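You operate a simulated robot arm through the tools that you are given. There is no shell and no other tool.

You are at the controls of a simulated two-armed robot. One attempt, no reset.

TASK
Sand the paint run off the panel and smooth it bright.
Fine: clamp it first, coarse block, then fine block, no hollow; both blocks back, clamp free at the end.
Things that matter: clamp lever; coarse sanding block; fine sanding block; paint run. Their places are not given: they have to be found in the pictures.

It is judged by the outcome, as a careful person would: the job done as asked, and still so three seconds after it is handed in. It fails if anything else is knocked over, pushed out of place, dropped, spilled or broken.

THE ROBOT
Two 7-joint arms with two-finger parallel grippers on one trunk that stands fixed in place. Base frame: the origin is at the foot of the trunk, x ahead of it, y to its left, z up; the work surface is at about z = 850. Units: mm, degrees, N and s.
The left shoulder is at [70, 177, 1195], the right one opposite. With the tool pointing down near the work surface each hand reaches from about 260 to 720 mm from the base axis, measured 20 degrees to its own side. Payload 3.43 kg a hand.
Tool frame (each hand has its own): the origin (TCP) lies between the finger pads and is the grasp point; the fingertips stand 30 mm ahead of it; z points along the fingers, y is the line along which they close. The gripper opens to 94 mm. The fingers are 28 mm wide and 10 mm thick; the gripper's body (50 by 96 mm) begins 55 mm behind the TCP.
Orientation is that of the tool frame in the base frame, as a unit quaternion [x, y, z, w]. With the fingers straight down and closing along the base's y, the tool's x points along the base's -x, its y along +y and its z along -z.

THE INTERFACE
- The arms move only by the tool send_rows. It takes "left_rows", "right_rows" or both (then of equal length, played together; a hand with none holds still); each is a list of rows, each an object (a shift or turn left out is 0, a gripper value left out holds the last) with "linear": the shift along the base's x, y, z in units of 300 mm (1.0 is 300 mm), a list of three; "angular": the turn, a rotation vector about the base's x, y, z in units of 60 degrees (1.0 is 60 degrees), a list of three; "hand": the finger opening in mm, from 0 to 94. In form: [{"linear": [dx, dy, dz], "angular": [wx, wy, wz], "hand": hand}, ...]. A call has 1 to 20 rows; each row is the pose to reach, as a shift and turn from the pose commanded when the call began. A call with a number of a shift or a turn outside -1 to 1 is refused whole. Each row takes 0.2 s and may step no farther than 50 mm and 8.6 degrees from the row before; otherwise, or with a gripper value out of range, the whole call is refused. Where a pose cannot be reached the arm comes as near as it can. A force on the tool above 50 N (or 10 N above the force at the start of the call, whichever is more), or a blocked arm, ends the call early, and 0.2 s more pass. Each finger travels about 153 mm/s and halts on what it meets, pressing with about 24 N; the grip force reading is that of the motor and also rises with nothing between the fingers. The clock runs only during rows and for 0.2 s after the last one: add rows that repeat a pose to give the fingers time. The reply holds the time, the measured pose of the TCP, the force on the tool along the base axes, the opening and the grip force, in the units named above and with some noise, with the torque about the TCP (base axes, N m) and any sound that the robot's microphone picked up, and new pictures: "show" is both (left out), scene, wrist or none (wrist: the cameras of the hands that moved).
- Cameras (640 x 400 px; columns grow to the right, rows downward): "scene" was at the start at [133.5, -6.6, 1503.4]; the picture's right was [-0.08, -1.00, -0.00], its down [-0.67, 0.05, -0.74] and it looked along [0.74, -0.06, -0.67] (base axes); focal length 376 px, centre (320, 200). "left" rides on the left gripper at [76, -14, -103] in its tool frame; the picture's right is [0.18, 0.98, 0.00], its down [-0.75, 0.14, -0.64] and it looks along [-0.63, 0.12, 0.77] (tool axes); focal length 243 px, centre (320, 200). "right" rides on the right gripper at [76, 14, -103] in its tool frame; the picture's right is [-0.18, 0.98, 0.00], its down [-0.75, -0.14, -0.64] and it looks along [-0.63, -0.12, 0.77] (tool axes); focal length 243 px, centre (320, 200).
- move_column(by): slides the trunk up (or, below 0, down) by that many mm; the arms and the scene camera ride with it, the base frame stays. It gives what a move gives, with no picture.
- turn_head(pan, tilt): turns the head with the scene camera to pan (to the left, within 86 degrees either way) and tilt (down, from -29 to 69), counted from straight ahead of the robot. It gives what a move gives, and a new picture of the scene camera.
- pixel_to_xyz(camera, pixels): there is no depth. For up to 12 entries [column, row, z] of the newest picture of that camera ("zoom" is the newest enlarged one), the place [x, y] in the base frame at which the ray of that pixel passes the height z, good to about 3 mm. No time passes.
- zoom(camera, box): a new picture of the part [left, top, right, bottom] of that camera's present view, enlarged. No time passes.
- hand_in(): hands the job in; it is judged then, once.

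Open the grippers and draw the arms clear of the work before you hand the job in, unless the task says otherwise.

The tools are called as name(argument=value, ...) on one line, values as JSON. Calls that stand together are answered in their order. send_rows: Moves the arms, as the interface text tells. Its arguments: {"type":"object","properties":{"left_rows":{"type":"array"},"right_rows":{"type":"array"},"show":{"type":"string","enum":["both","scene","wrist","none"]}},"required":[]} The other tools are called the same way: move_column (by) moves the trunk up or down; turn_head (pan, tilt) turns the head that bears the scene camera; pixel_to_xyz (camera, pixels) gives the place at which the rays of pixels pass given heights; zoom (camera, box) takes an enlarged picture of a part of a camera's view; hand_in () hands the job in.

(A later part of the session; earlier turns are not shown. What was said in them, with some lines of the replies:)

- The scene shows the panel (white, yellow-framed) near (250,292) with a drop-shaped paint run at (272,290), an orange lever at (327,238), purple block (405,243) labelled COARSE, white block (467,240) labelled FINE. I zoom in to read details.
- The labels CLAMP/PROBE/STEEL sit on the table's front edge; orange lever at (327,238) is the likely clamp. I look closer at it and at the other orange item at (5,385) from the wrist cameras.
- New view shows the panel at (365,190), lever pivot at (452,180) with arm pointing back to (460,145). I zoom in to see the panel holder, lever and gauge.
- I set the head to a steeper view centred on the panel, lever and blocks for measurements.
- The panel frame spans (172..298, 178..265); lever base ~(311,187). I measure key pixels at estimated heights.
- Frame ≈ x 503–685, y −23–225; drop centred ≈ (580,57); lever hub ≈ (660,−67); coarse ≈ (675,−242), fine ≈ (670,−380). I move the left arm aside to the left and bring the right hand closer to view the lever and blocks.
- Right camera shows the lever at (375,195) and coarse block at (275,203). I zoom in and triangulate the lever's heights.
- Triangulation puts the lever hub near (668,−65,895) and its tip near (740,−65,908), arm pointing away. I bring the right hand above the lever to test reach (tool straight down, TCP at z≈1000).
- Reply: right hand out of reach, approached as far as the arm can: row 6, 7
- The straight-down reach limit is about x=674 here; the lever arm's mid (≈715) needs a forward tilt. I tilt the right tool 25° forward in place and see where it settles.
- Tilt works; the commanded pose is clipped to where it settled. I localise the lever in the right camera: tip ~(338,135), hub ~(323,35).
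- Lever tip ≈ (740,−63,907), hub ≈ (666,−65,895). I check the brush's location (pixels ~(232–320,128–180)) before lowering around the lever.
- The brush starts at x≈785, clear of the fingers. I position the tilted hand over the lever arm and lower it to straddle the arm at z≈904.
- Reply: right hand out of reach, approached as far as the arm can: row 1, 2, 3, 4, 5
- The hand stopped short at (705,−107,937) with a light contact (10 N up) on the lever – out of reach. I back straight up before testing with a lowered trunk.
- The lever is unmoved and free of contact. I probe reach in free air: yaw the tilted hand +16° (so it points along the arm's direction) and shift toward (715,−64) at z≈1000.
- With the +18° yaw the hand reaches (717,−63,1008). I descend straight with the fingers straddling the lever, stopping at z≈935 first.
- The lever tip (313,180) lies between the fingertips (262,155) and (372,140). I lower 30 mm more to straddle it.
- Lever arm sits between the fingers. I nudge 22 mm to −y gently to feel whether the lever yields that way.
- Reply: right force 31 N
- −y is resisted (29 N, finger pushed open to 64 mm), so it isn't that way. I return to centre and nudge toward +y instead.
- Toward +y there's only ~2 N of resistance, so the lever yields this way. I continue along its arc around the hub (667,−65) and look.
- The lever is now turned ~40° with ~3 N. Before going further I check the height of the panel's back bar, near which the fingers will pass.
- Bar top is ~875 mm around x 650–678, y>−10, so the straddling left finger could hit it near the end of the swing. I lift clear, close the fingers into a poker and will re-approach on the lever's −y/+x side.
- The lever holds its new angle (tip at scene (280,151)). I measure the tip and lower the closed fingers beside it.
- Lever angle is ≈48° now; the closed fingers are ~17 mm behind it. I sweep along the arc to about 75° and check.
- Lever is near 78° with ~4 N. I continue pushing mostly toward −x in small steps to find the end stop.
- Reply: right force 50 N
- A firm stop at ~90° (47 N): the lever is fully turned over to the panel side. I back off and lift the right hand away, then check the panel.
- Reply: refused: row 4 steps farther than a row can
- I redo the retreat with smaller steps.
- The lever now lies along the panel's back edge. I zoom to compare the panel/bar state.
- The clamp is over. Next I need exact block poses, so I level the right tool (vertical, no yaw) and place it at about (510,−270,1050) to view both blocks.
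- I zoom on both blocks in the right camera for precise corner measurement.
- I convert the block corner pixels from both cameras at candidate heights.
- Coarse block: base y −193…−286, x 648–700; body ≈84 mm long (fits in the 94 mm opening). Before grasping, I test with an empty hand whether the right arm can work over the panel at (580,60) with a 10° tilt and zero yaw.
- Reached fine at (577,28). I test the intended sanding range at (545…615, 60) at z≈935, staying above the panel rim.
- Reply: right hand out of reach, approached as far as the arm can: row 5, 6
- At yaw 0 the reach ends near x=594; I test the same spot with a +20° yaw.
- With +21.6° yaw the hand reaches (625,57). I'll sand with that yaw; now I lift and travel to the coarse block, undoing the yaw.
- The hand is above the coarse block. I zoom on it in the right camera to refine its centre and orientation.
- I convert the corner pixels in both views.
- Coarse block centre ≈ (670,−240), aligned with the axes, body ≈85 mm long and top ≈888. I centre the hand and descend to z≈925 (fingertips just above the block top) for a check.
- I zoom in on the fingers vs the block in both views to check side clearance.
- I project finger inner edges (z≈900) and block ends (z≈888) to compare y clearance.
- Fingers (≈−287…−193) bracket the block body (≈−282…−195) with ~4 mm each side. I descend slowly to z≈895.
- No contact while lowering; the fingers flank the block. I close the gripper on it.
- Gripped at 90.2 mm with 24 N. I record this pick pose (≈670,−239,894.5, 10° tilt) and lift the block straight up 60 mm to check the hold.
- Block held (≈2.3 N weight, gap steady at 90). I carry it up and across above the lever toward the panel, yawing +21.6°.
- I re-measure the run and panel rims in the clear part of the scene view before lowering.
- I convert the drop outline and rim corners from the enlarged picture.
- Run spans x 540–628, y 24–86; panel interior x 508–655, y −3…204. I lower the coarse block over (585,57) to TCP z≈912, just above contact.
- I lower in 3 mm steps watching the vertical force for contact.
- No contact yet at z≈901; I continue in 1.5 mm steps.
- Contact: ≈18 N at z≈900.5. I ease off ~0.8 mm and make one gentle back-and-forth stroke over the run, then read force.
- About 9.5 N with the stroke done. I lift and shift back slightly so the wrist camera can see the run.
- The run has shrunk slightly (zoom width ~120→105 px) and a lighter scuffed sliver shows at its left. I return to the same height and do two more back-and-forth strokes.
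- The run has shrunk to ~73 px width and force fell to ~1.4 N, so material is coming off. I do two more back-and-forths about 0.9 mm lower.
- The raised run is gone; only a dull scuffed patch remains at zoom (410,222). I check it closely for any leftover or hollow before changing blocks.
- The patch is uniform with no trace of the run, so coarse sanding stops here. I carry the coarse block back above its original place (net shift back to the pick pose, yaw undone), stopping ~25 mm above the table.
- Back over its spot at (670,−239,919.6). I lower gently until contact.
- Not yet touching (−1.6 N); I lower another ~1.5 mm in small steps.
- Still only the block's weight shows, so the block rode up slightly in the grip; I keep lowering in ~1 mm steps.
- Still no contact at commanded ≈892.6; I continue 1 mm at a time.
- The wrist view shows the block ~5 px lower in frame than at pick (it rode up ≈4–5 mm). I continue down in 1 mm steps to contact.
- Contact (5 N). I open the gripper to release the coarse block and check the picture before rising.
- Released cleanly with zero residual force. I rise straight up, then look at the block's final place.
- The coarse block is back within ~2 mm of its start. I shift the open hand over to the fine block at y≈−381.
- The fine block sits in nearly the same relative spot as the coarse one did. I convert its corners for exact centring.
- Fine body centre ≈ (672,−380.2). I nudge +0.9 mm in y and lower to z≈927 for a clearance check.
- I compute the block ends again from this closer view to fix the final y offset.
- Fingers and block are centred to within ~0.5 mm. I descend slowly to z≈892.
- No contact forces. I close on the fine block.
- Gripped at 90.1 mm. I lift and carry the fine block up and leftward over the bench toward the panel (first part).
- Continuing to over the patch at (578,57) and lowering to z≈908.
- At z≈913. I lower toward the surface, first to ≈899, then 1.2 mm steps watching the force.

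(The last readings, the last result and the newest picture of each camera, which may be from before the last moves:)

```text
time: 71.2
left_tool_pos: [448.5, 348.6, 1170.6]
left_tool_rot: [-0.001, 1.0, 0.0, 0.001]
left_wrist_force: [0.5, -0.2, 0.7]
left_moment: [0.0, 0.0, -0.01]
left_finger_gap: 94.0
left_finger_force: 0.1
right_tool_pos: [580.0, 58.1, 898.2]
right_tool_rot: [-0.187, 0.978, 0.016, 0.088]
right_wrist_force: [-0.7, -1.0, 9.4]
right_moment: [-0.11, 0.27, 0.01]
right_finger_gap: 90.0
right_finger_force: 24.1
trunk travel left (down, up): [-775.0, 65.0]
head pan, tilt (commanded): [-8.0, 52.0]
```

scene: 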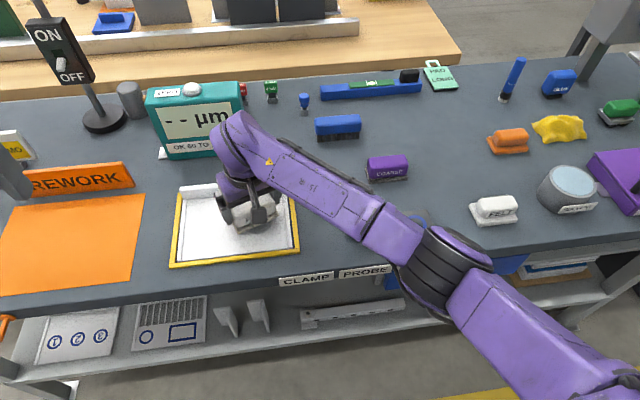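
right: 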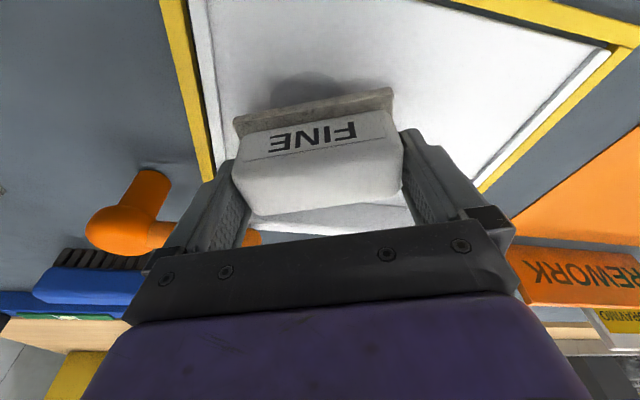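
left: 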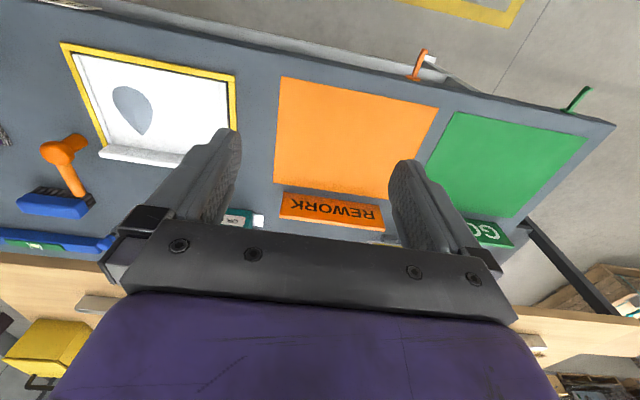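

Contact at ≈9 N. I make two gentle back-and-forth strokes over the dull patch with the fine block.

send_rows(right_rows=[{"linear": [-0.035, 0, 0]}, {"linear": [-0.07, 0, 0]}, {"linear": [-0.035, 0, 0]}, {"linear": [0, 0, 0]}, {"linear": [0.035, 0, 0]}, {"linear": [0.065, 0, 0]}, {"linear": [0.035, 0, 0]}, {"linear": [0, 0, 0]}, {"linear": [-0.035, 0, 0]}, {"linear": [-0.07, 0, 0]}, {"linear": [-0.035, 0, 0]}, {"linear": [0, 0, 0]}, {"linear": [0.035, 0, 0]}, {"linear": [0.065, 0, 0]}, {"linear": [0.035, 0, 0]}, {"linear": [0, 0, 0]}], show="none")

send_rows(right_rows=[{"linear": [0, 0, 0.06]}, {"linear": [0.06, 0, 0.2]}, {"linear": [0.12, 0, 0.3]}, {"linear": [0.12, 0, 0.3]}], show="both")

zoom(camera="scene", box=[165, 170, 305, 270])

```text
time: 74.6
left_tool_pos: [450.3, 348.2, 1169.0]
left_tool_rot: [0.0, 1.0, 0.0, 0.0]
left_wrist_force: [-0.4, 0.2, 0.8]
left_moment: [0.04, -0.01, -0.03]
left_finger_gap: 94.1
left_finger_force: 0.1
right_tool_pos: [578.7, 56.3, 895.4]
right_tool_rot: [-0.185, 0.979, 0.015, 0.086]
right_wrist_force: [-0.6, 0.7, -1.4]
right_moment: [0.02, 0.0, -0.01]
right_finger_gap: 90.1
right_finger_force: 23.8
trunk travel left (down, up): [-775.0, 65.0]
head pan, tilt (commanded): [-8.0, 52.0]
```

```text
time: 75.6
left_tool_pos: [450.4, 348.5, 1169.3]
left_tool_rot: [-0.001, 1.0, 0.0, 0.0]
left_wrist_force: [-0.1, 0.4, 0.4]
left_moment: [-0.01, 0.02, 0.04]
left_finger_gap: 94.0
left_finger_force: 0.0
right_tool_pos: [617.6, 59.3, 986.8]
right_tool_rot: [-0.186, 0.979, 0.016, 0.087]
right_wrist_force: [-0.6, -0.4, -0.6]
right_moment: [0.01, -0.01, 0.0]
right_finger_gap: 90.2
right_finger_force: 23.5
trunk travel left (down, up): [-775.0, 65.0]
head pan, tilt (commanded): [-8.0, 52.0]
```

scene: 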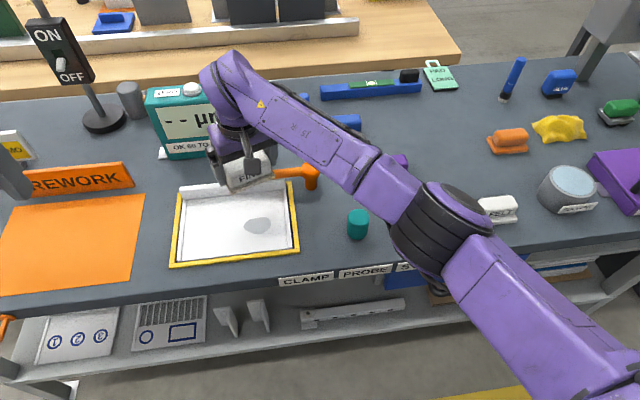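
right: 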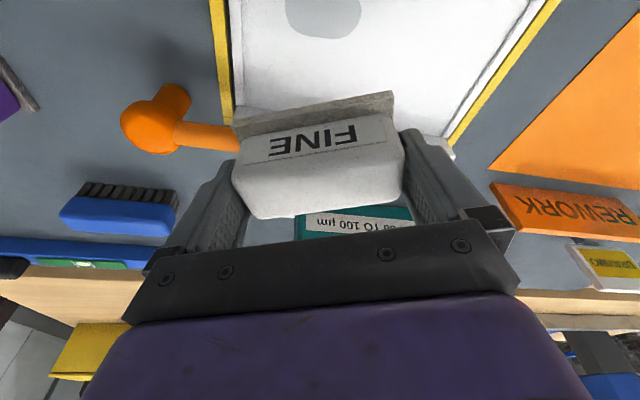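

```text
4.00 times, centred on (235, 220) of scene
```

zoom: 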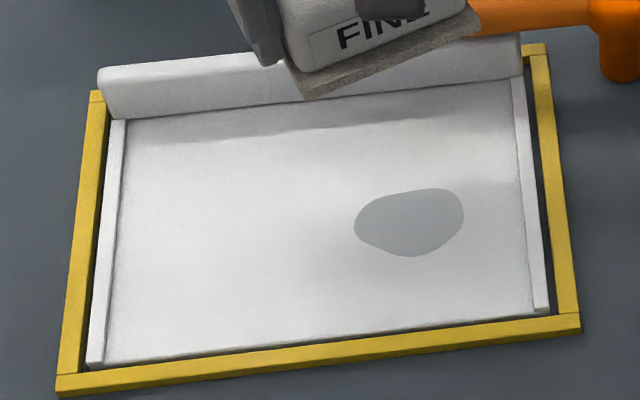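

The patch is unchanged in extent and contact was lost (−1.4 N), since the block rode up in the grip again. I go back down and re-establish contact, stepping lower with force readings.

send_rows(right_rows=[{"linear": [-0.06, 0, -0.15]}, {"linear": [-0.12, 0, -0.28]}, {"linear": [-0.12, 0, -0.3]}, {"linear": [-0.12, 0, -0.304]}], show="none")

send_rows(right_rows=[{"linear": [0, 0, -0.004]}], show="none")

```text
time: 76.6
left_tool_pos: [450.2, 348.3, 1169.1]
left_tool_rot: [0.0, 1.0, 0.0, -0.001]
left_wrist_force: [0.4, 0.5, -0.1]
left_moment: [-0.02, 0.03, -0.01]
left_finger_gap: 94.0
left_finger_force: 0.1
right_tool_pos: [578.5, 58.7, 895.5]
right_tool_rot: [-0.187, 0.978, 0.016, 0.087]
right_wrist_force: [1.5, 1.4, 4.0]
right_moment: [0.22, 0.12, -0.05]
right_finger_gap: 90.1
right_finger_force: 24.1
trunk travel left (down, up): [-775.0, 65.0]
head pan, tilt (commanded): [-8.0, 52.0]
```

```text
time: 77.0
left_tool_pos: [449.6, 349.2, 1169.7]
left_tool_rot: [0.0, 1.0, 0.0, 0.001]
left_wrist_force: [0.8, -0.7, 0.1]
left_moment: [0.0, 0.0, 0.0]
left_finger_gap: 94.0
left_finger_force: 0.1
right_tool_pos: [579.3, 59.7, 896.3]
right_tool_rot: [-0.187, 0.978, 0.016, 0.089]
right_wrist_force: [4.8, 1.6, 14.5]
right_moment: [0.17, 0.3, -0.05]
right_finger_gap: 89.7
right_finger_force: 24.1
trunk travel left (down, up): [-775.0, 65.0]
head pan, tilt (commanded): [-8.0, 52.0]
```

Contact 14.5 N. One back-and-forth and read the force again.

send_rows(right_rows=[{"linear": [-0.035, 0, 0]}, {"linear": [-0.07, 0, 0]}, {"linear": [-0.035, 0, 0]}, {"linear": [0, 0, 0]}, {"linear": [0.035, 0, 0]}, {"linear": [0.065, 0, 0]}, {"linear": [0.035, 0, 0]}, {"linear": [0, 0, 0]}], show="none")

```text
time: 78.8
left_tool_pos: [449.2, 348.4, 1170.1]
left_tool_rot: [-0.001, 1.0, 0.0, 0.001]
left_wrist_force: [0.7, -0.1, 0.2]
left_moment: [-0.02, 0.01, 0.02]
left_finger_gap: 94.0
left_finger_force: 0.1
right_tool_pos: [578.2, 57.4, 895.8]
right_tool_rot: [-0.185, 0.979, 0.016, 0.088]
right_wrist_force: [2.8, -2.4, 13.8]
right_moment: [0.01, -0.09, 0.15]
right_finger_gap: 90.1
right_finger_force: 23.9
trunk travel left (down, up): [-775.0, 65.0]
head pan, tilt (commanded): [-8.0, 52.0]
```

Force holds at ~14 N now. I do two more round trips, then lift to look.

send_rows(right_rows=[{"linear": [-0.035, 0, 0]}, {"linear": [-0.07, 0, 0]}, {"linear": [-0.035, 0, 0]}, {"linear": [0, 0, 0]}, {"linear": [0.035, 0, 0]}, {"linear": [0.065, 0, 0]}, {"linear": [0.035, 0, 0]}, {"linear": [0, 0, 0]}, {"linear": [-0.035, 0, 0]}, {"linear": [-0.07, 0, 0]}, {"linear": [-0.035, 0, 0]}, {"linear": [0, 0, 0]}, {"linear": [0.035, 0, 0]}, {"linear": [0.065, 0, 0]}, {"linear": [0.035, 0, 0]}, {"linear": [0, 0, 0]}], show="none")

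send_rows(right_rows=[{"linear": [0, 0, 0.06]}, {"linear": [0.06, 0, 0.2]}, {"linear": [0.12, 0, 0.3]}, {"linear": [0.12, 0, 0.3]}], show="both")

zoom(camera="scene", box=[165, 170, 305, 270])

```text
time: 82.2
left_tool_pos: [449.0, 348.8, 1170.5]
left_tool_rot: [0.0, 1.0, 0.0, 0.0]
left_wrist_force: [-0.2, 0.5, 0.0]
left_moment: [0.01, 0.01, -0.02]
left_finger_gap: 94.1
left_finger_force: 0.0
right_tool_pos: [579.0, 57.6, 895.7]
right_tool_rot: [-0.185, 0.979, 0.016, 0.088]
right_wrist_force: [1.2, -2.1, 8.4]
right_moment: [0.3, 0.12, 0.01]
right_finger_gap: 90.2
right_finger_force: 24.4
trunk travel left (down, up): [-775.0, 65.0]
head pan, tilt (commanded): [-8.0, 52.0]
```

```text
time: 83.2
left_tool_pos: [449.9, 348.3, 1169.3]
left_tool_rot: [0.0, 1.0, 0.0, 0.0]
left_wrist_force: [1.2, -0.3, 0.7]
left_moment: [0.04, -0.01, 0.0]
left_finger_gap: 93.8
left_finger_force: 0.0
right_tool_pos: [617.4, 55.1, 982.2]
right_tool_rot: [-0.187, 0.978, 0.017, 0.086]
right_wrist_force: [0.3, 0.4, -1.3]
right_moment: [0.05, 0.01, -0.01]
right_finger_gap: 90.2
right_finger_force: 24.2
trunk travel left (down, up): [-775.0, 65.0]
head pan, tilt (commanded): [-8.0, 52.0]
```

scene: 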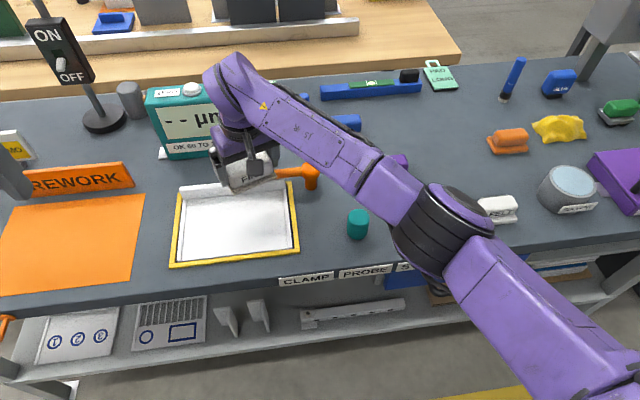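
right: 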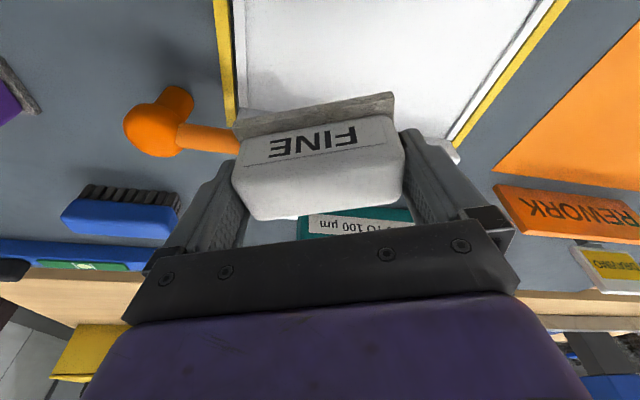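

```text
4.00 times, centred on (235, 220) of scene
```

zoom: 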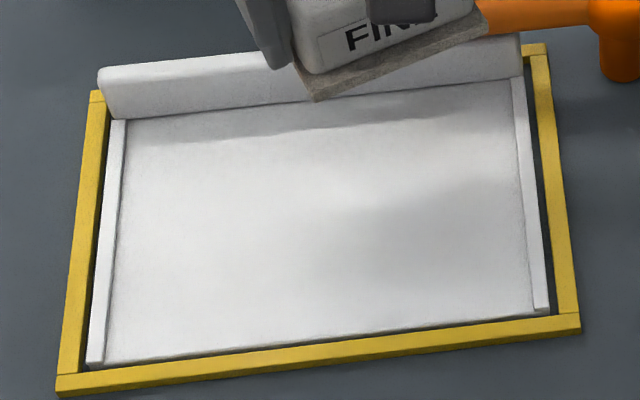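

The dull patch has vanished; the panel is uniformly bright. I zoom in closely once more to confirm.

zoom(camera="scene", box=[225, 190, 295, 250])

zoom(camera="right", box=[220, 0, 460, 130])

```text
6.67 times, centred on (260, 220) of scene
```

zoom: 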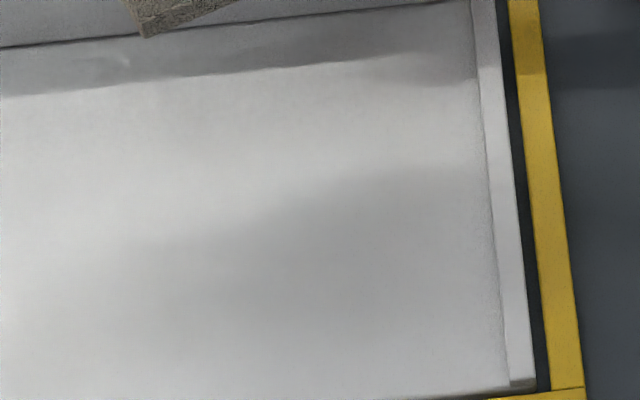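

```text
2.67 times, centred on (340, 65) of right
```

zoom: 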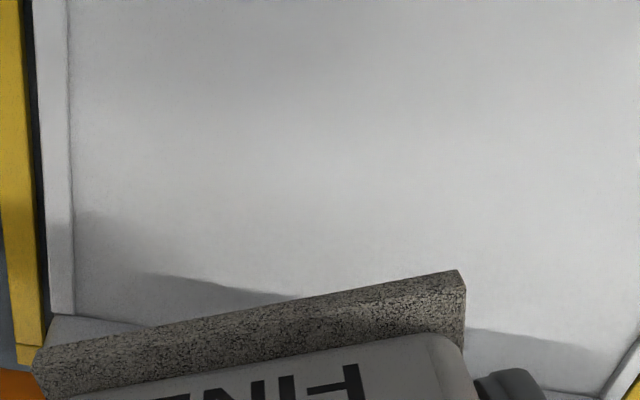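

Surface is clean. I carry the fine block back toward its original place (first leg, above everything).

send_rows(right_rows=[{"linear": [0, 0, 0.12]}, {"linear": [-0.03, -0.1, 0.19]}, {"linear": [-0.05, -0.24, 0.19], "angular": [0, 0, -0.09]}, {"linear": [-0.05, -0.38, 0.19], "angular": [0, 0, -0.18]}, {"linear": [-0.03, -0.52, 0.19], "angular": [0, 0, -0.27]}, {"linear": [0, -0.66, 0.19], "angular": [0, 0, -0.36]}, {"linear": [0.03, -0.8, 0.19], "angular": [0, 0, -0.36]}, {"linear": [0.06, -0.94, 0.19], "angular": [0, 0, -0.36]}, {"linear": [0.06, -0.94, 0.19], "angular": [0, 0, -0.36]}], show="none")

send_rows(right_rows=[{"linear": [0.03, -0.13, 0]}, {"linear": [0.06, -0.27, 0]}, {"linear": [0.09, -0.4, 0]}, {"linear": [0.125, -0.5, -0.05]}, {"linear": [0.125, -0.523, -0.17]}, {"linear": [0.125, -0.523, -0.3]}, {"linear": [0.125, -0.523, -0.4]}, {"linear": [0.125, -0.523, -0.44]}, {"linear": [0.125, -0.523, -0.44]}], show="both")

```text
time: 85.2
left_tool_pos: [450.5, 349.2, 1169.7]
left_tool_rot: [-0.002, 1.0, 0.0, 0.001]
left_wrist_force: [-0.4, 0.1, -0.2]
left_moment: [-0.01, 0.02, 0.0]
left_finger_gap: 94.1
left_finger_force: 0.1
right_tool_pos: [636.3, -223.0, 1044.3]
right_tool_rot: [0.0, 0.996, 0.0, 0.088]
right_wrist_force: [0.1, 0.1, -1.0]
right_moment: [-0.03, -0.02, 0.02]
right_finger_gap: 90.0
right_finger_force: 23.8
trunk travel left (down, up): [-775.0, 65.0]
head pan, tilt (commanded): [-8.0, 52.0]
```

```text
time: 87.2
left_tool_pos: [450.9, 348.8, 1170.9]
left_tool_rot: [-0.001, 1.0, 0.0, 0.0]
left_wrist_force: [0.2, 0.2, -0.2]
left_moment: [-0.03, -0.01, -0.01]
left_finger_gap: 94.2
left_finger_force: 0.0
right_tool_pos: [674.4, -381.5, 909.5]
right_tool_rot: [0.0, 0.996, -0.002, 0.088]
right_wrist_force: [-0.3, -0.4, -1.3]
right_moment: [0.01, 0.01, -0.01]
right_finger_gap: 90.2
right_finger_force: 24.7
trunk travel left (down, up): [-775.0, 65.0]
head pan, tilt (commanded): [-8.0, 52.0]
```

scene: 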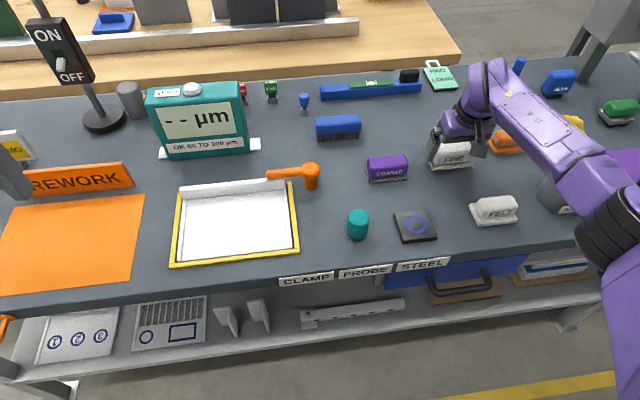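
right: 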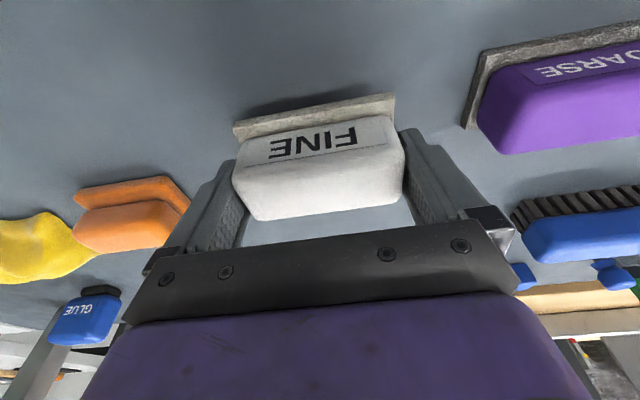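

The fine block hovers over its place (≈673,−382, z 909.5). I lower to about z≈892, then in small steps to contact.

send_rows(right_rows=[{"linear": [0, 0, -0.025]}, {"linear": [0, 0, -0.045]}, {"linear": [0, 0, -0.06]}], show="none")

send_rows(right_rows=[{"linear": [0, 0, -0.003]}, {"linear": [0, 0, -0.006]}], show="none")

```text
time: 88.0
left_tool_pos: [450.1, 348.7, 1169.8]
left_tool_rot: [-0.001, 1.0, 0.0, 0.0]
left_wrist_force: [-0.2, 0.2, 0.7]
left_moment: [0.0, 0.0, 0.0]
left_finger_gap: 94.0
left_finger_force: 0.1
right_tool_pos: [672.6, -382.1, 890.7]
right_tool_rot: [0.001, 0.996, -0.001, 0.088]
right_wrist_force: [0.3, -0.6, -1.1]
right_moment: [-0.01, -0.01, -0.03]
right_finger_gap: 89.9
right_finger_force: 23.7
trunk travel left (down, up): [-775.0, 65.0]
head pan, tilt (commanded): [-8.0, 52.0]
```

```text
time: 88.6
left_tool_pos: [450.4, 349.1, 1169.7]
left_tool_rot: [-0.001, 1.0, -0.001, 0.0]
left_wrist_force: [0.1, 0.5, -0.2]
left_moment: [0.02, 0.05, 0.0]
left_finger_gap: 93.9
left_finger_force: 0.0
right_tool_pos: [671.8, -379.8, 889.6]
right_tool_rot: [0.0, 0.996, 0.0, 0.089]
right_wrist_force: [0.3, 0.1, -1.4]
right_moment: [0.0, -0.01, -0.01]
right_finger_gap: 90.0
right_finger_force: 24.0
trunk travel left (down, up): [-775.0, 65.0]
head pan, tilt (commanded): [-8.0, 52.0]
```

Still weight only; further 1 mm steps.

send_rows(right_rows=[{"linear": [0, 0, -0.0035]}], show="none")

send_rows(right_rows=[{"linear": [0, 0, -0.0035]}], show="none")

```text
time: 89.0
left_tool_pos: [449.4, 348.3, 1169.6]
left_tool_rot: [-0.001, 1.0, 0.0, 0.0]
left_wrist_force: [-0.3, -0.4, -0.7]
left_moment: [-0.01, -0.02, 0.0]
left_finger_gap: 94.3
left_finger_force: 0.0
right_tool_pos: [671.1, -381.0, 889.7]
right_tool_rot: [0.0, 0.996, -0.001, 0.089]
right_wrist_force: [2.7, -0.8, 4.3]
right_moment: [0.2, -0.02, -0.07]
right_finger_gap: 90.0
right_finger_force: 24.0
trunk travel left (down, up): [-775.0, 65.0]
head pan, tilt (commanded): [-8.0, 52.0]
```

```text
time: 89.4
left_tool_pos: [448.4, 348.3, 1168.9]
left_tool_rot: [-0.001, 1.0, 0.0, 0.001]
left_wrist_force: [-0.3, -0.3, -0.2]
left_moment: [0.02, -0.04, 0.01]
left_finger_gap: 94.0
left_finger_force: 0.1
right_tool_pos: [670.5, -380.2, 888.9]
right_tool_rot: [0.001, 0.996, 0.0, 0.091]
right_wrist_force: [3.4, -2.9, 8.4]
right_moment: [-0.02, 0.12, 0.08]
right_finger_gap: 90.1
right_finger_force: 24.7
trunk travel left (down, up): [-775.0, 65.0]
head pan, tilt (commanded): [-8.0, 52.0]
```

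The block rests on the table (8 N). I open the gripper and check.

send_rows(right_rows=[{"hand": 94}, {"hand": 94}, {"hand": 94}], show="wrist")

send_rows(right_rows=[{"linear": [0, 0, 0.03]}, {"linear": [0, 0, 0.1]}, {"linear": [0, 0, 0.22]}, {"linear": [0, 0, 0.34]}, {"linear": [-0.1, 0, 0.4]}, {"linear": [-0.1, 0, 0.4]}], show="both")

zoom(camera="scene", box=[350, 130, 490, 210])

```text
time: 90.2
left_tool_pos: [449.7, 348.4, 1169.9]
left_tool_rot: [-0.001, 1.0, 0.0, 0.001]
left_wrist_force: [-0.1, -0.3, -0.3]
left_moment: [0.02, -0.01, 0.01]
left_finger_gap: 93.9
left_finger_force: 0.0
right_tool_pos: [671.9, -380.7, 888.1]
right_tool_rot: [0.0, 0.996, 0.0, 0.088]
right_wrist_force: [0.5, 0.0, 0.1]
right_moment: [0.0, 0.01, 0.02]
right_finger_gap: 94.1
right_finger_force: 0.0
trunk travel left (down, up): [-775.0, 65.0]
head pan, tilt (commanded): [-8.0, 52.0]
```

right: 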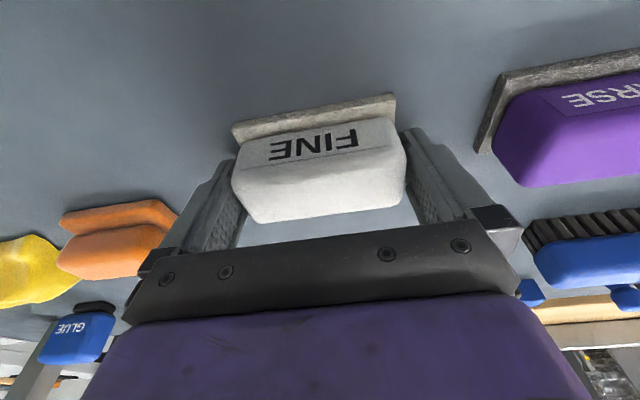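

```text
time: 91.6
left_tool_pos: [451.2, 350.6, 1169.7]
left_tool_rot: [-0.001, 1.0, -0.001, 0.0]
left_wrist_force: [1.0, -0.3, -0.3]
left_moment: [-0.02, 0.01, -0.02]
left_finger_gap: 94.3
left_finger_force: 0.1
right_tool_pos: [643.2, -381.0, 1007.5]
right_tool_rot: [0.0, 0.996, -0.001, 0.086]
right_wrist_force: [0.7, 0.0, -0.3]
right_moment: [-0.03, 0.02, -0.01]
right_finger_gap: 94.1
right_finger_force: 0.0
trunk travel left (down, up): [-775.0, 65.0]
head pan, tilt (commanded): [-8.0, 52.0]
```

scene: 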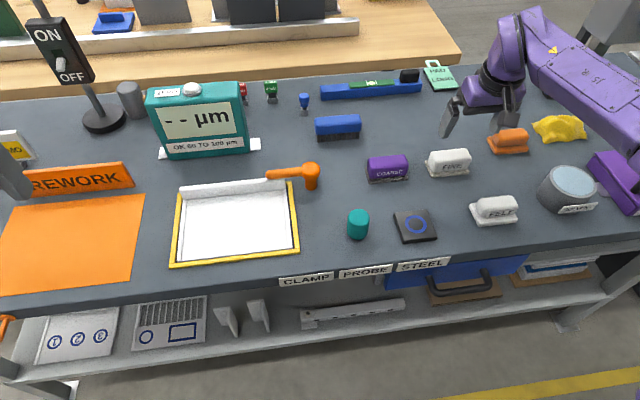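
right: 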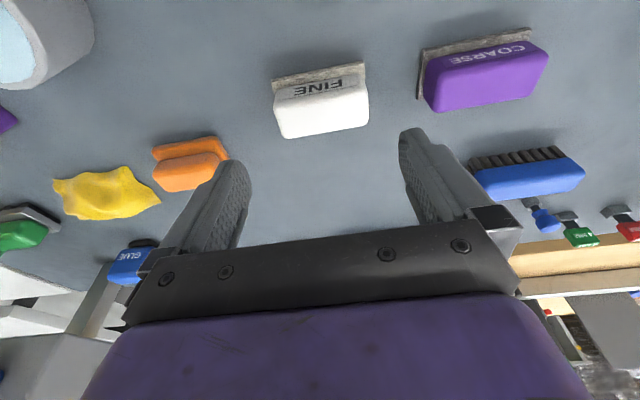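

```text
4.57 times, centred on (420, 170) of scene
```

zoom: 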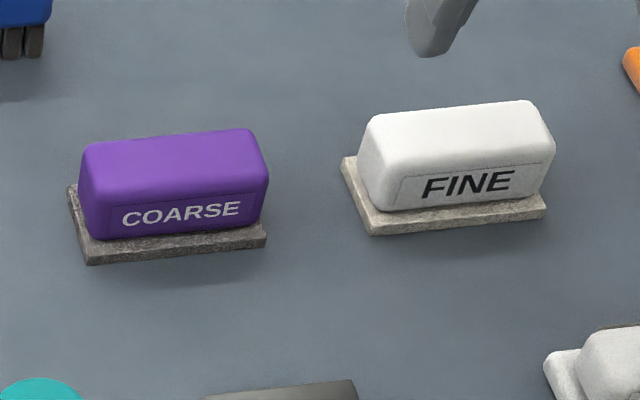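

Both blocks are back within ~1–2 mm of their starts. Now I free the clamp: I close the right fingers into a poker, tilt/yaw as before, and travel toward the robot-side of the lever.

send_rows(right_rows=[{"linear": [-0.03, 0.1, 0.05], "hand": 0}, {"linear": [-0.06, 0.24, 0.08], "hand": 0}, {"linear": [-0.09, 0.39, 0.08], "angular": [0.0055, -0.057, 0.076]}, {"linear": [-0.12, 0.54, 0.08], "angular": [0.011, -0.114, 0.153]}, {"linear": [-0.143, 0.68, 0.08], "angular": [0.0162, -0.171, 0.229]}, {"linear": [-0.143, 0.82, 0.08], "angular": [0.0216, -0.2275, 0.305]}, {"linear": [-0.143, 0.937, 0.08], "angular": [0.0216, -0.2275, 0.305]}, {"linear": [-0.143, 0.937, 0.08], "angular": [0.0216, -0.2275, 0.305]}], show="both")

```text
time: 93.4
left_tool_pos: [449.1, 346.9, 1170.0]
left_tool_rot: [0.0, 1.0, 0.0, -0.001]
left_wrist_force: [0.7, 0.4, 0.6]
left_moment: [0.0, 0.01, 0.02]
left_finger_gap: 94.0
left_finger_force: 0.1
right_tool_pos: [597.7, -103.3, 1032.2]
right_tool_rot: [-0.156, 0.966, 0.025, 0.204]
right_wrist_force: [-0.1, -0.2, -0.3]
right_moment: [0.01, 0.0, 0.03]
right_finger_gap: 0.1
right_finger_force: 24.5
trunk travel left (down, up): [-775.0, 65.0]
head pan, tilt (commanded): [-8.0, 52.0]
```

scene: 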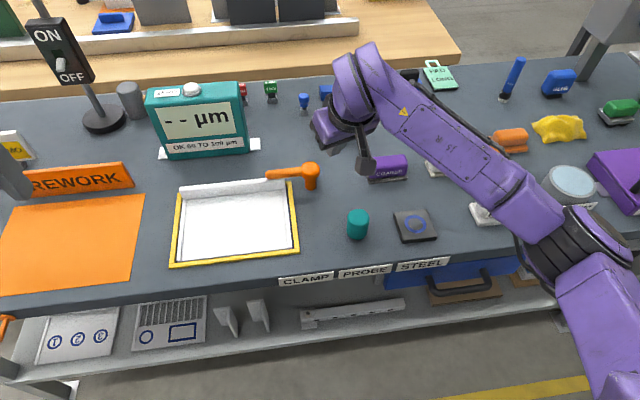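
right: 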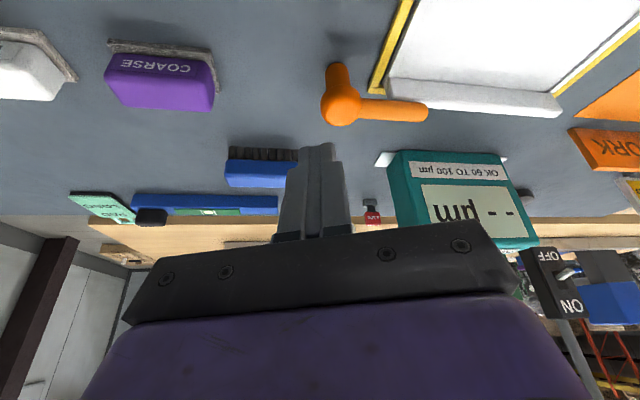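

I measure the lever's present geometry in both views, plus the bar's end.

pixel_to_xyz(camera="right", pixels=[[341, 103, 898], [425, 112, 907], [385, 108, 903], [388, 78, 875], [390, 95, 875], [392, 100, 850]])

pixel_to_xyz(camera="scene", pixels=[[311, 170, 897], [269, 174, 907], [290, 172, 902], [293, 180, 855], [287, 179, 875]])

zoom(camera="right", box=[300, 40, 460, 140])

```text
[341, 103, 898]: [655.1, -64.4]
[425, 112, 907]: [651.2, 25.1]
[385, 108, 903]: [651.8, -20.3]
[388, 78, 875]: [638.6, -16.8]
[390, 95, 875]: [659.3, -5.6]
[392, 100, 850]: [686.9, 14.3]
```

```text
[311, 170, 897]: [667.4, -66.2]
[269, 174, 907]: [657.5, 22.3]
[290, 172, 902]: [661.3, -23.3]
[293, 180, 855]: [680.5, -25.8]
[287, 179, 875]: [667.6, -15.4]
```

```text
4.00 times, centred on (380, 90) of right
```

zoom: 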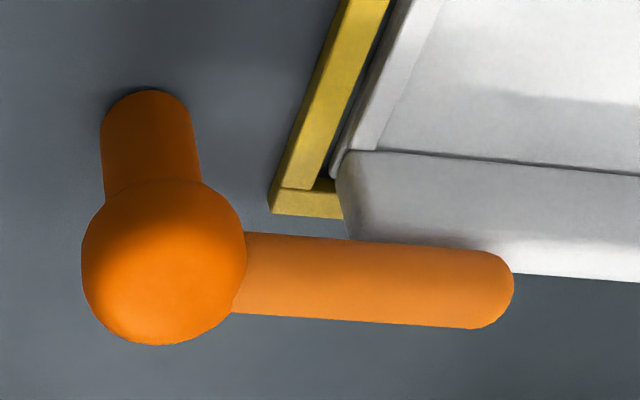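

Lever hub ≈ (664,−65), tip ≈ (655,23). I place the closed fingers on its robot side at about (612,−28) and lower to z≈917 (above the panel rim).

send_rows(right_rows=[{"linear": [0.02, 0.12, -0.04]}, {"linear": [0.048, 0.25, -0.1]}, {"linear": [0.048, 0.25, -0.22]}, {"linear": [0.048, 0.25, -0.33]}, {"linear": [0.048, 0.25, -0.383]}, {"linear": [0.048, 0.25, -0.383]}], show="both")

```text
time: 94.8
left_tool_pos: [449.3, 347.1, 1170.1]
left_tool_rot: [-0.001, 1.0, 0.0, 0.0]
left_wrist_force: [0.3, 0.1, -0.5]
left_moment: [-0.02, 0.0, 0.0]
left_finger_gap: 94.2
left_finger_force: 0.1
right_tool_pos: [614.6, -26.7, 916.6]
right_tool_rot: [-0.156, 0.966, 0.025, 0.205]
right_wrist_force: [-0.9, -0.3, -0.3]
right_moment: [0.05, 0.0, -0.02]
right_finger_gap: 0.2
right_finger_force: 24.0
trunk travel left (down, up): [-775.0, 65.0]
head pan, tilt (commanded): [-8.0, 52.0]
```

scene: 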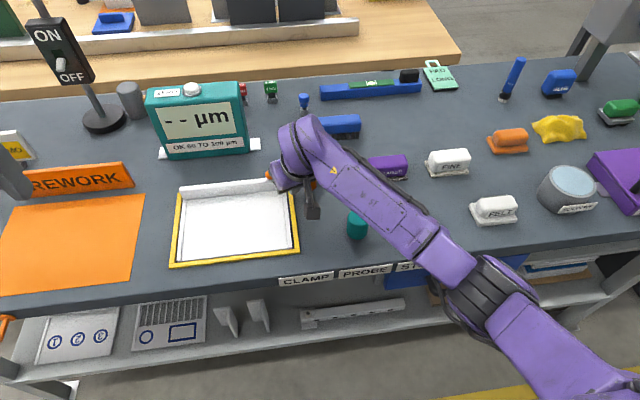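
right: 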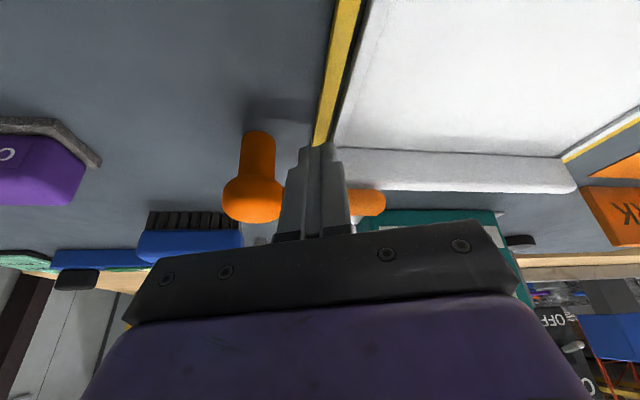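

The closed fingers are in front of the lever arm between hub and tip. I push toward +x in small steps.

send_rows(right_rows=[{"linear": [0.025, 0, 0]}, {"linear": [0.05, 0, 0]}, {"linear": [0.075, 0, 0]}, {"linear": [0.1, 0, 0]}, {"linear": [0.12, 0, 0]}], show="wrist")

```text
time: 96.0
left_tool_pos: [449.9, 348.2, 1168.9]
left_tool_rot: [-0.001, 1.0, 0.0, 0.0]
left_wrist_force: [0.2, -0.1, 0.5]
left_moment: [-0.04, 0.01, 0.0]
left_finger_gap: 93.9
left_finger_force: 0.0
right_tool_pos: [647.9, -26.3, 915.8]
right_tool_rot: [-0.156, 0.966, 0.025, 0.204]
right_wrist_force: [-5.5, -1.0, -3.2]
right_moment: [-0.01, 0.19, -0.06]
right_finger_gap: 0.3
right_finger_force: 23.8
trunk travel left (down, up): [-775.0, 65.0]
head pan, tilt (commanded): [-8.0, 52.0]
```

right: 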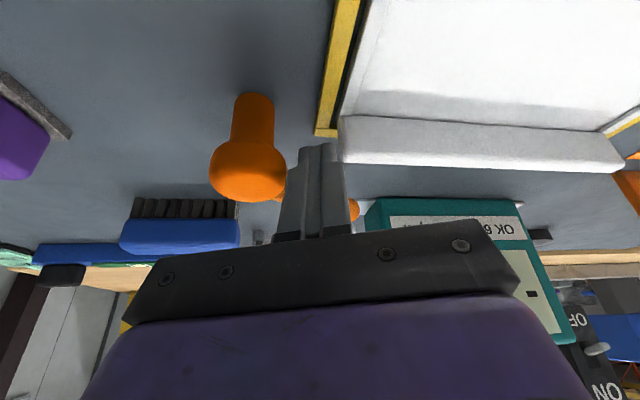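

The lever is yielding (≈5.5 N). I follow its arc around the hub back toward pointing away, slightly raised for bar clearance.

send_rows(right_rows=[{"linear": [0.025, 0.01, 0.006]}, {"linear": [0.05, 0.018, 0.006]}, {"linear": [0.07, 0.017, 0.006]}, {"linear": [0.09, 0.013, 0.006]}, {"linear": [0.11, 0.005, 0.006]}, {"linear": [0.127, -0.005, 0.006]}], show="both")

```text
time: 97.4
left_tool_pos: [449.8, 349.2, 1169.5]
left_tool_rot: [-0.001, 1.0, 0.0, 0.0]
left_wrist_force: [-0.7, -0.4, 0.8]
left_moment: [-0.01, -0.03, 0.02]
left_finger_gap: 93.7
left_finger_force: 0.0
right_tool_pos: [687.0, -25.1, 918.1]
right_tool_rot: [-0.158, 0.966, 0.025, 0.205]
right_wrist_force: [-3.8, 0.7, 1.3]
right_moment: [0.0, 0.05, 0.02]
right_finger_gap: 0.0
right_finger_force: 24.1
trunk travel left (down, up): [-775.0, 65.0]
head pan, tilt (commanded): [-8.0, 52.0]
```

scene: 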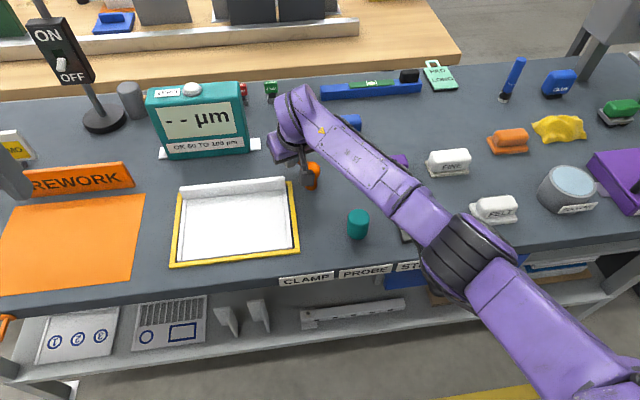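
right: 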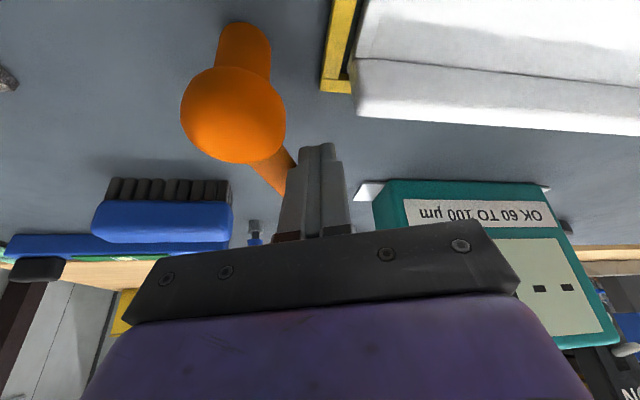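

Lever is ~35–40° from its rest direction. I continue the sweep toward −y until it meets its open stop.

send_rows(right_rows=[{"linear": [0.014, -0.017, 0]}, {"linear": [0.027, -0.034, 0]}, {"linear": [0.04, -0.052, 0]}, {"linear": [0.05, -0.07, 0]}], show="both")

```text
time: 98.4
left_tool_pos: [449.0, 350.7, 1169.7]
left_tool_rot: [-0.001, 1.0, -0.001, 0.001]
left_wrist_force: [-0.5, -1.1, 0.1]
left_moment: [0.03, -0.02, 0.0]
left_finger_gap: 93.9
left_finger_force: 0.1
right_tool_pos: [698.6, -43.8, 918.0]
right_tool_rot: [-0.158, 0.966, 0.025, 0.204]
right_wrist_force: [-8.6, 11.2, -3.6]
right_moment: [0.21, 0.11, -0.15]
right_finger_gap: 0.0
right_finger_force: 23.8
trunk travel left (down, up): [-775.0, 65.0]
head pan, tilt (commanded): [-8.0, 52.0]
```

scene: 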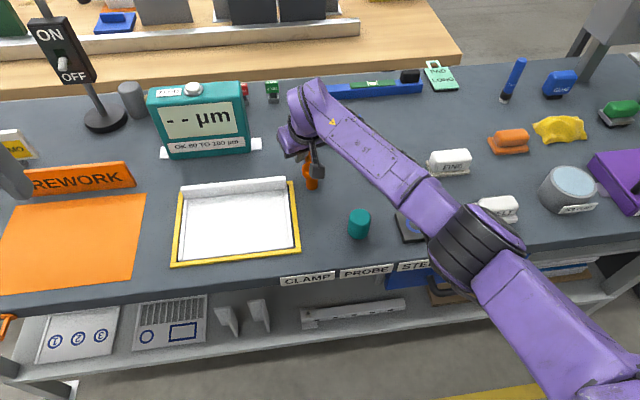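
right: 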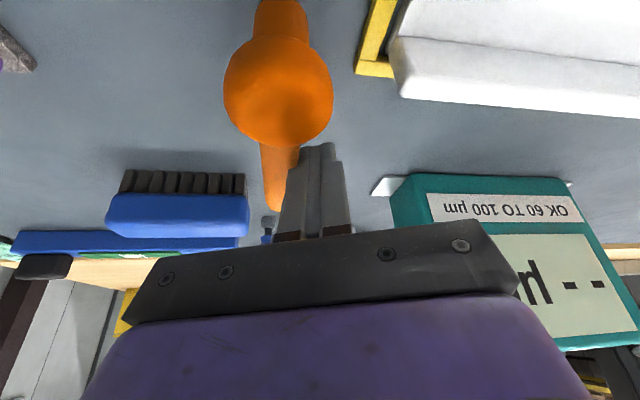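

Force is climbing (11 N), probably the stop. I push 3–4 mm more toward −y to confirm it is fully open.

send_rows(right_rows=[{"linear": [0.004, -0.007, 0]}, {"linear": [0.006, -0.014, 0]}], show="wrist")

```text
time: 99.0
left_tool_pos: [449.3, 353.9, 1166.7]
left_tool_rot: [0.0, 1.0, -0.002, 0.0]
left_wrist_force: [0.1, -0.7, 0.2]
left_moment: [0.03, 0.02, -0.02]
left_finger_gap: 94.0
left_finger_force: 0.0
right_tool_pos: [699.0, -45.5, 919.0]
right_tool_rot: [-0.158, 0.966, 0.026, 0.202]
right_wrist_force: [-16.6, 30.8, -8.5]
right_moment: [0.55, 0.23, -0.31]
right_finger_gap: 0.1
right_finger_force: 24.5
trunk travel left (down, up): [-775.0, 65.0]
head pan, tilt (commanded): [-8.0, 52.0]
```

right: 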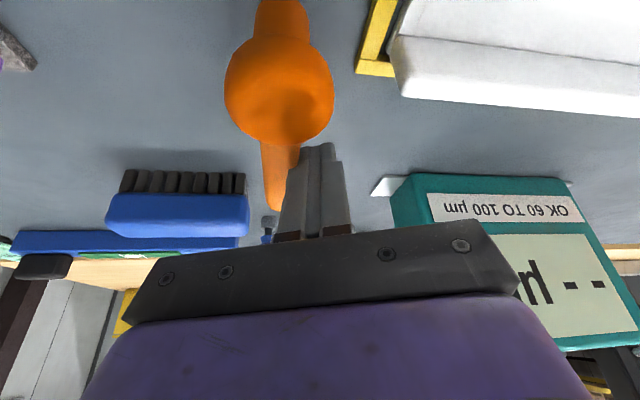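

It is hard against the open stop (31 N). I back off toward +y, lift, and draw the right hand away.

send_rows(right_rows=[{"linear": [0.0, 0.03, 0]}, {"linear": [0.0, 0.05, 0.03]}, {"linear": [0.0, 0.05, 0.14]}, {"linear": [-0.02, 0.04, 0.27]}, {"linear": [-0.1, 0.0, 0.37]}, {"linear": [-0.2, -0.1, 0.42]}, {"linear": [-0.3, -0.22, 0.44]}, {"linear": [-0.4, -0.34, 0.46]}, {"linear": [-0.45, -0.46, 0.48], "hand": 90}, {"linear": [-0.48, -0.6, 0.5]}, {"linear": [-0.5, -0.74, 0.55]}, {"linear": [-0.52, -0.86, 0.6]}, {"linear": [-0.52, -0.86, 0.6]}], show="both")

zoom(camera="scene", box=[160, 120, 340, 280])

zoom(camera="scene", box=[290, 130, 340, 200])

```text
time: 101.8
left_tool_pos: [450.6, 348.5, 1168.6]
left_tool_rot: [-0.001, 1.0, 0.0, 0.0]
left_wrist_force: [0.1, -0.1, 0.1]
left_moment: [-0.01, 0.03, -0.01]
left_finger_gap: 93.9
left_finger_force: 0.0
right_tool_pos: [548.0, -310.7, 1098.3]
right_tool_rot: [-0.157, 0.966, 0.025, 0.205]
right_wrist_force: [-0.5, 0.4, -0.3]
right_moment: [-0.01, 0.0, 0.01]
right_finger_gap: 90.0
right_finger_force: 0.0
trunk travel left (down, up): [-775.0, 65.0]
head pan, tilt (commanded): [-8.0, 52.0]
```

scene: 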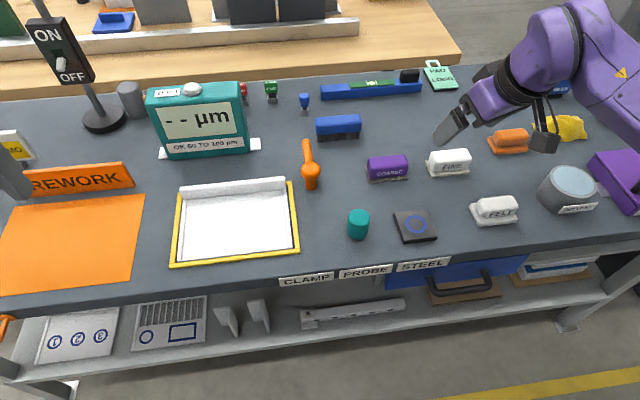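
right: 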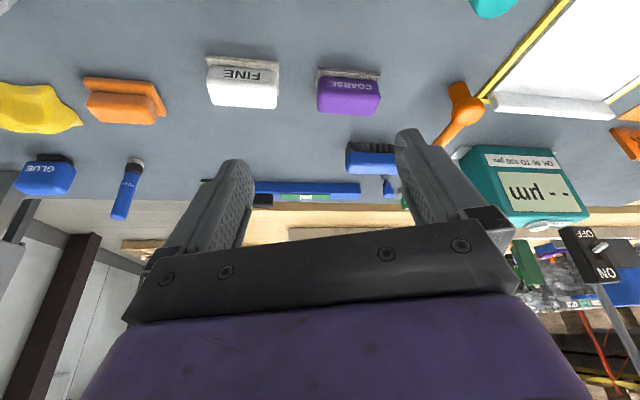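

```text
2.50 times, centred on (250, 200) of scene
```

zoom: 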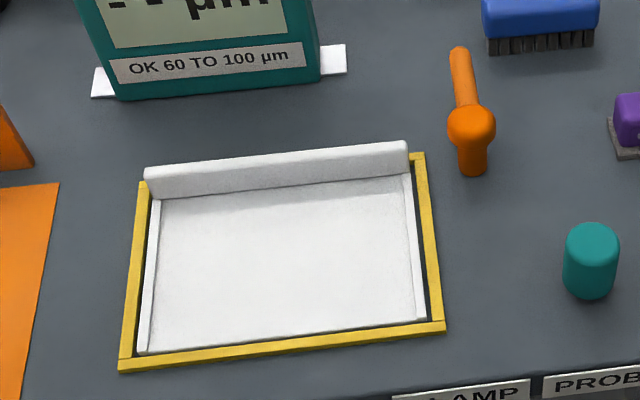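

```text
5.71 times, centred on (315, 165) of scene
```

zoom: 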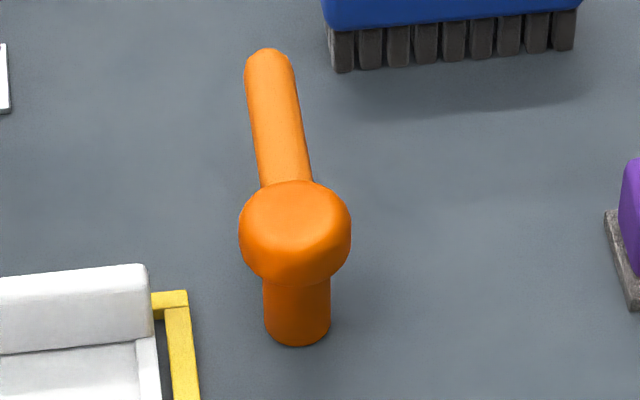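

The lever is back in its original open position, the panel hasn't shifted, and both arms are clear. One last close look at the sanded area and blocks without shadows.

zoom(camera="scene", box=[225, 190, 295, 250])

zoom(camera="scene", box=[350, 130, 490, 210])

```text
6.67 times, centred on (260, 220) of scene
```

zoom: 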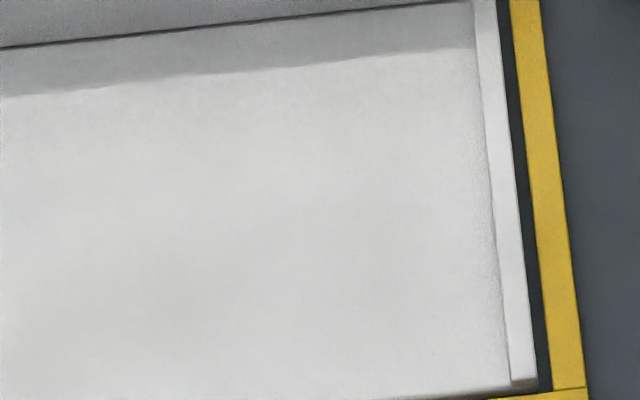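

```text
4.57 times, centred on (420, 170) of scene
```

zoom: 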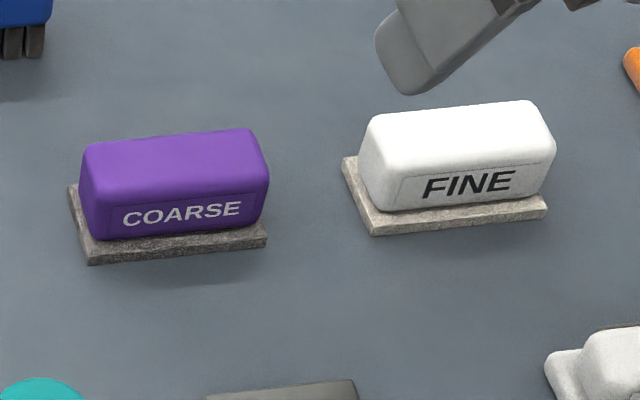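

The panel is uniformly bright with no run, dull patch or hollow. Both blocks are back in place, the clamp lever is open, and the grippers are empty and clear, so I hand in.

hand_in()

```text
The job is handed in.
```

The paint run is sanded off and the panel looks uniformly bright. In the last close-up I could see no run, dull patch or hollow. The check was by camera only; I didn't use the thickness gauge.

- **Clamp:** I turned the lever over to its stop before sanding. Afterwards I turned it back to its open stop, so it is free and points the way it did at the start.
- **Coarse block:** I stopped after five back-and-forth strokes, when the raised run was gone and only a scuffed patch was left.
- **Fine block:** I made five strokes. The first two didn't change the patch because the block slid up in the grip and lost contact. Three more at about 14 N cleared it.
- **Blocks returned:** Both are back within about 1–2 mm of where they started.

In the final pictures the panel and the other items nearby look undisturbed. Both grippers are open, empty and clear of the work.
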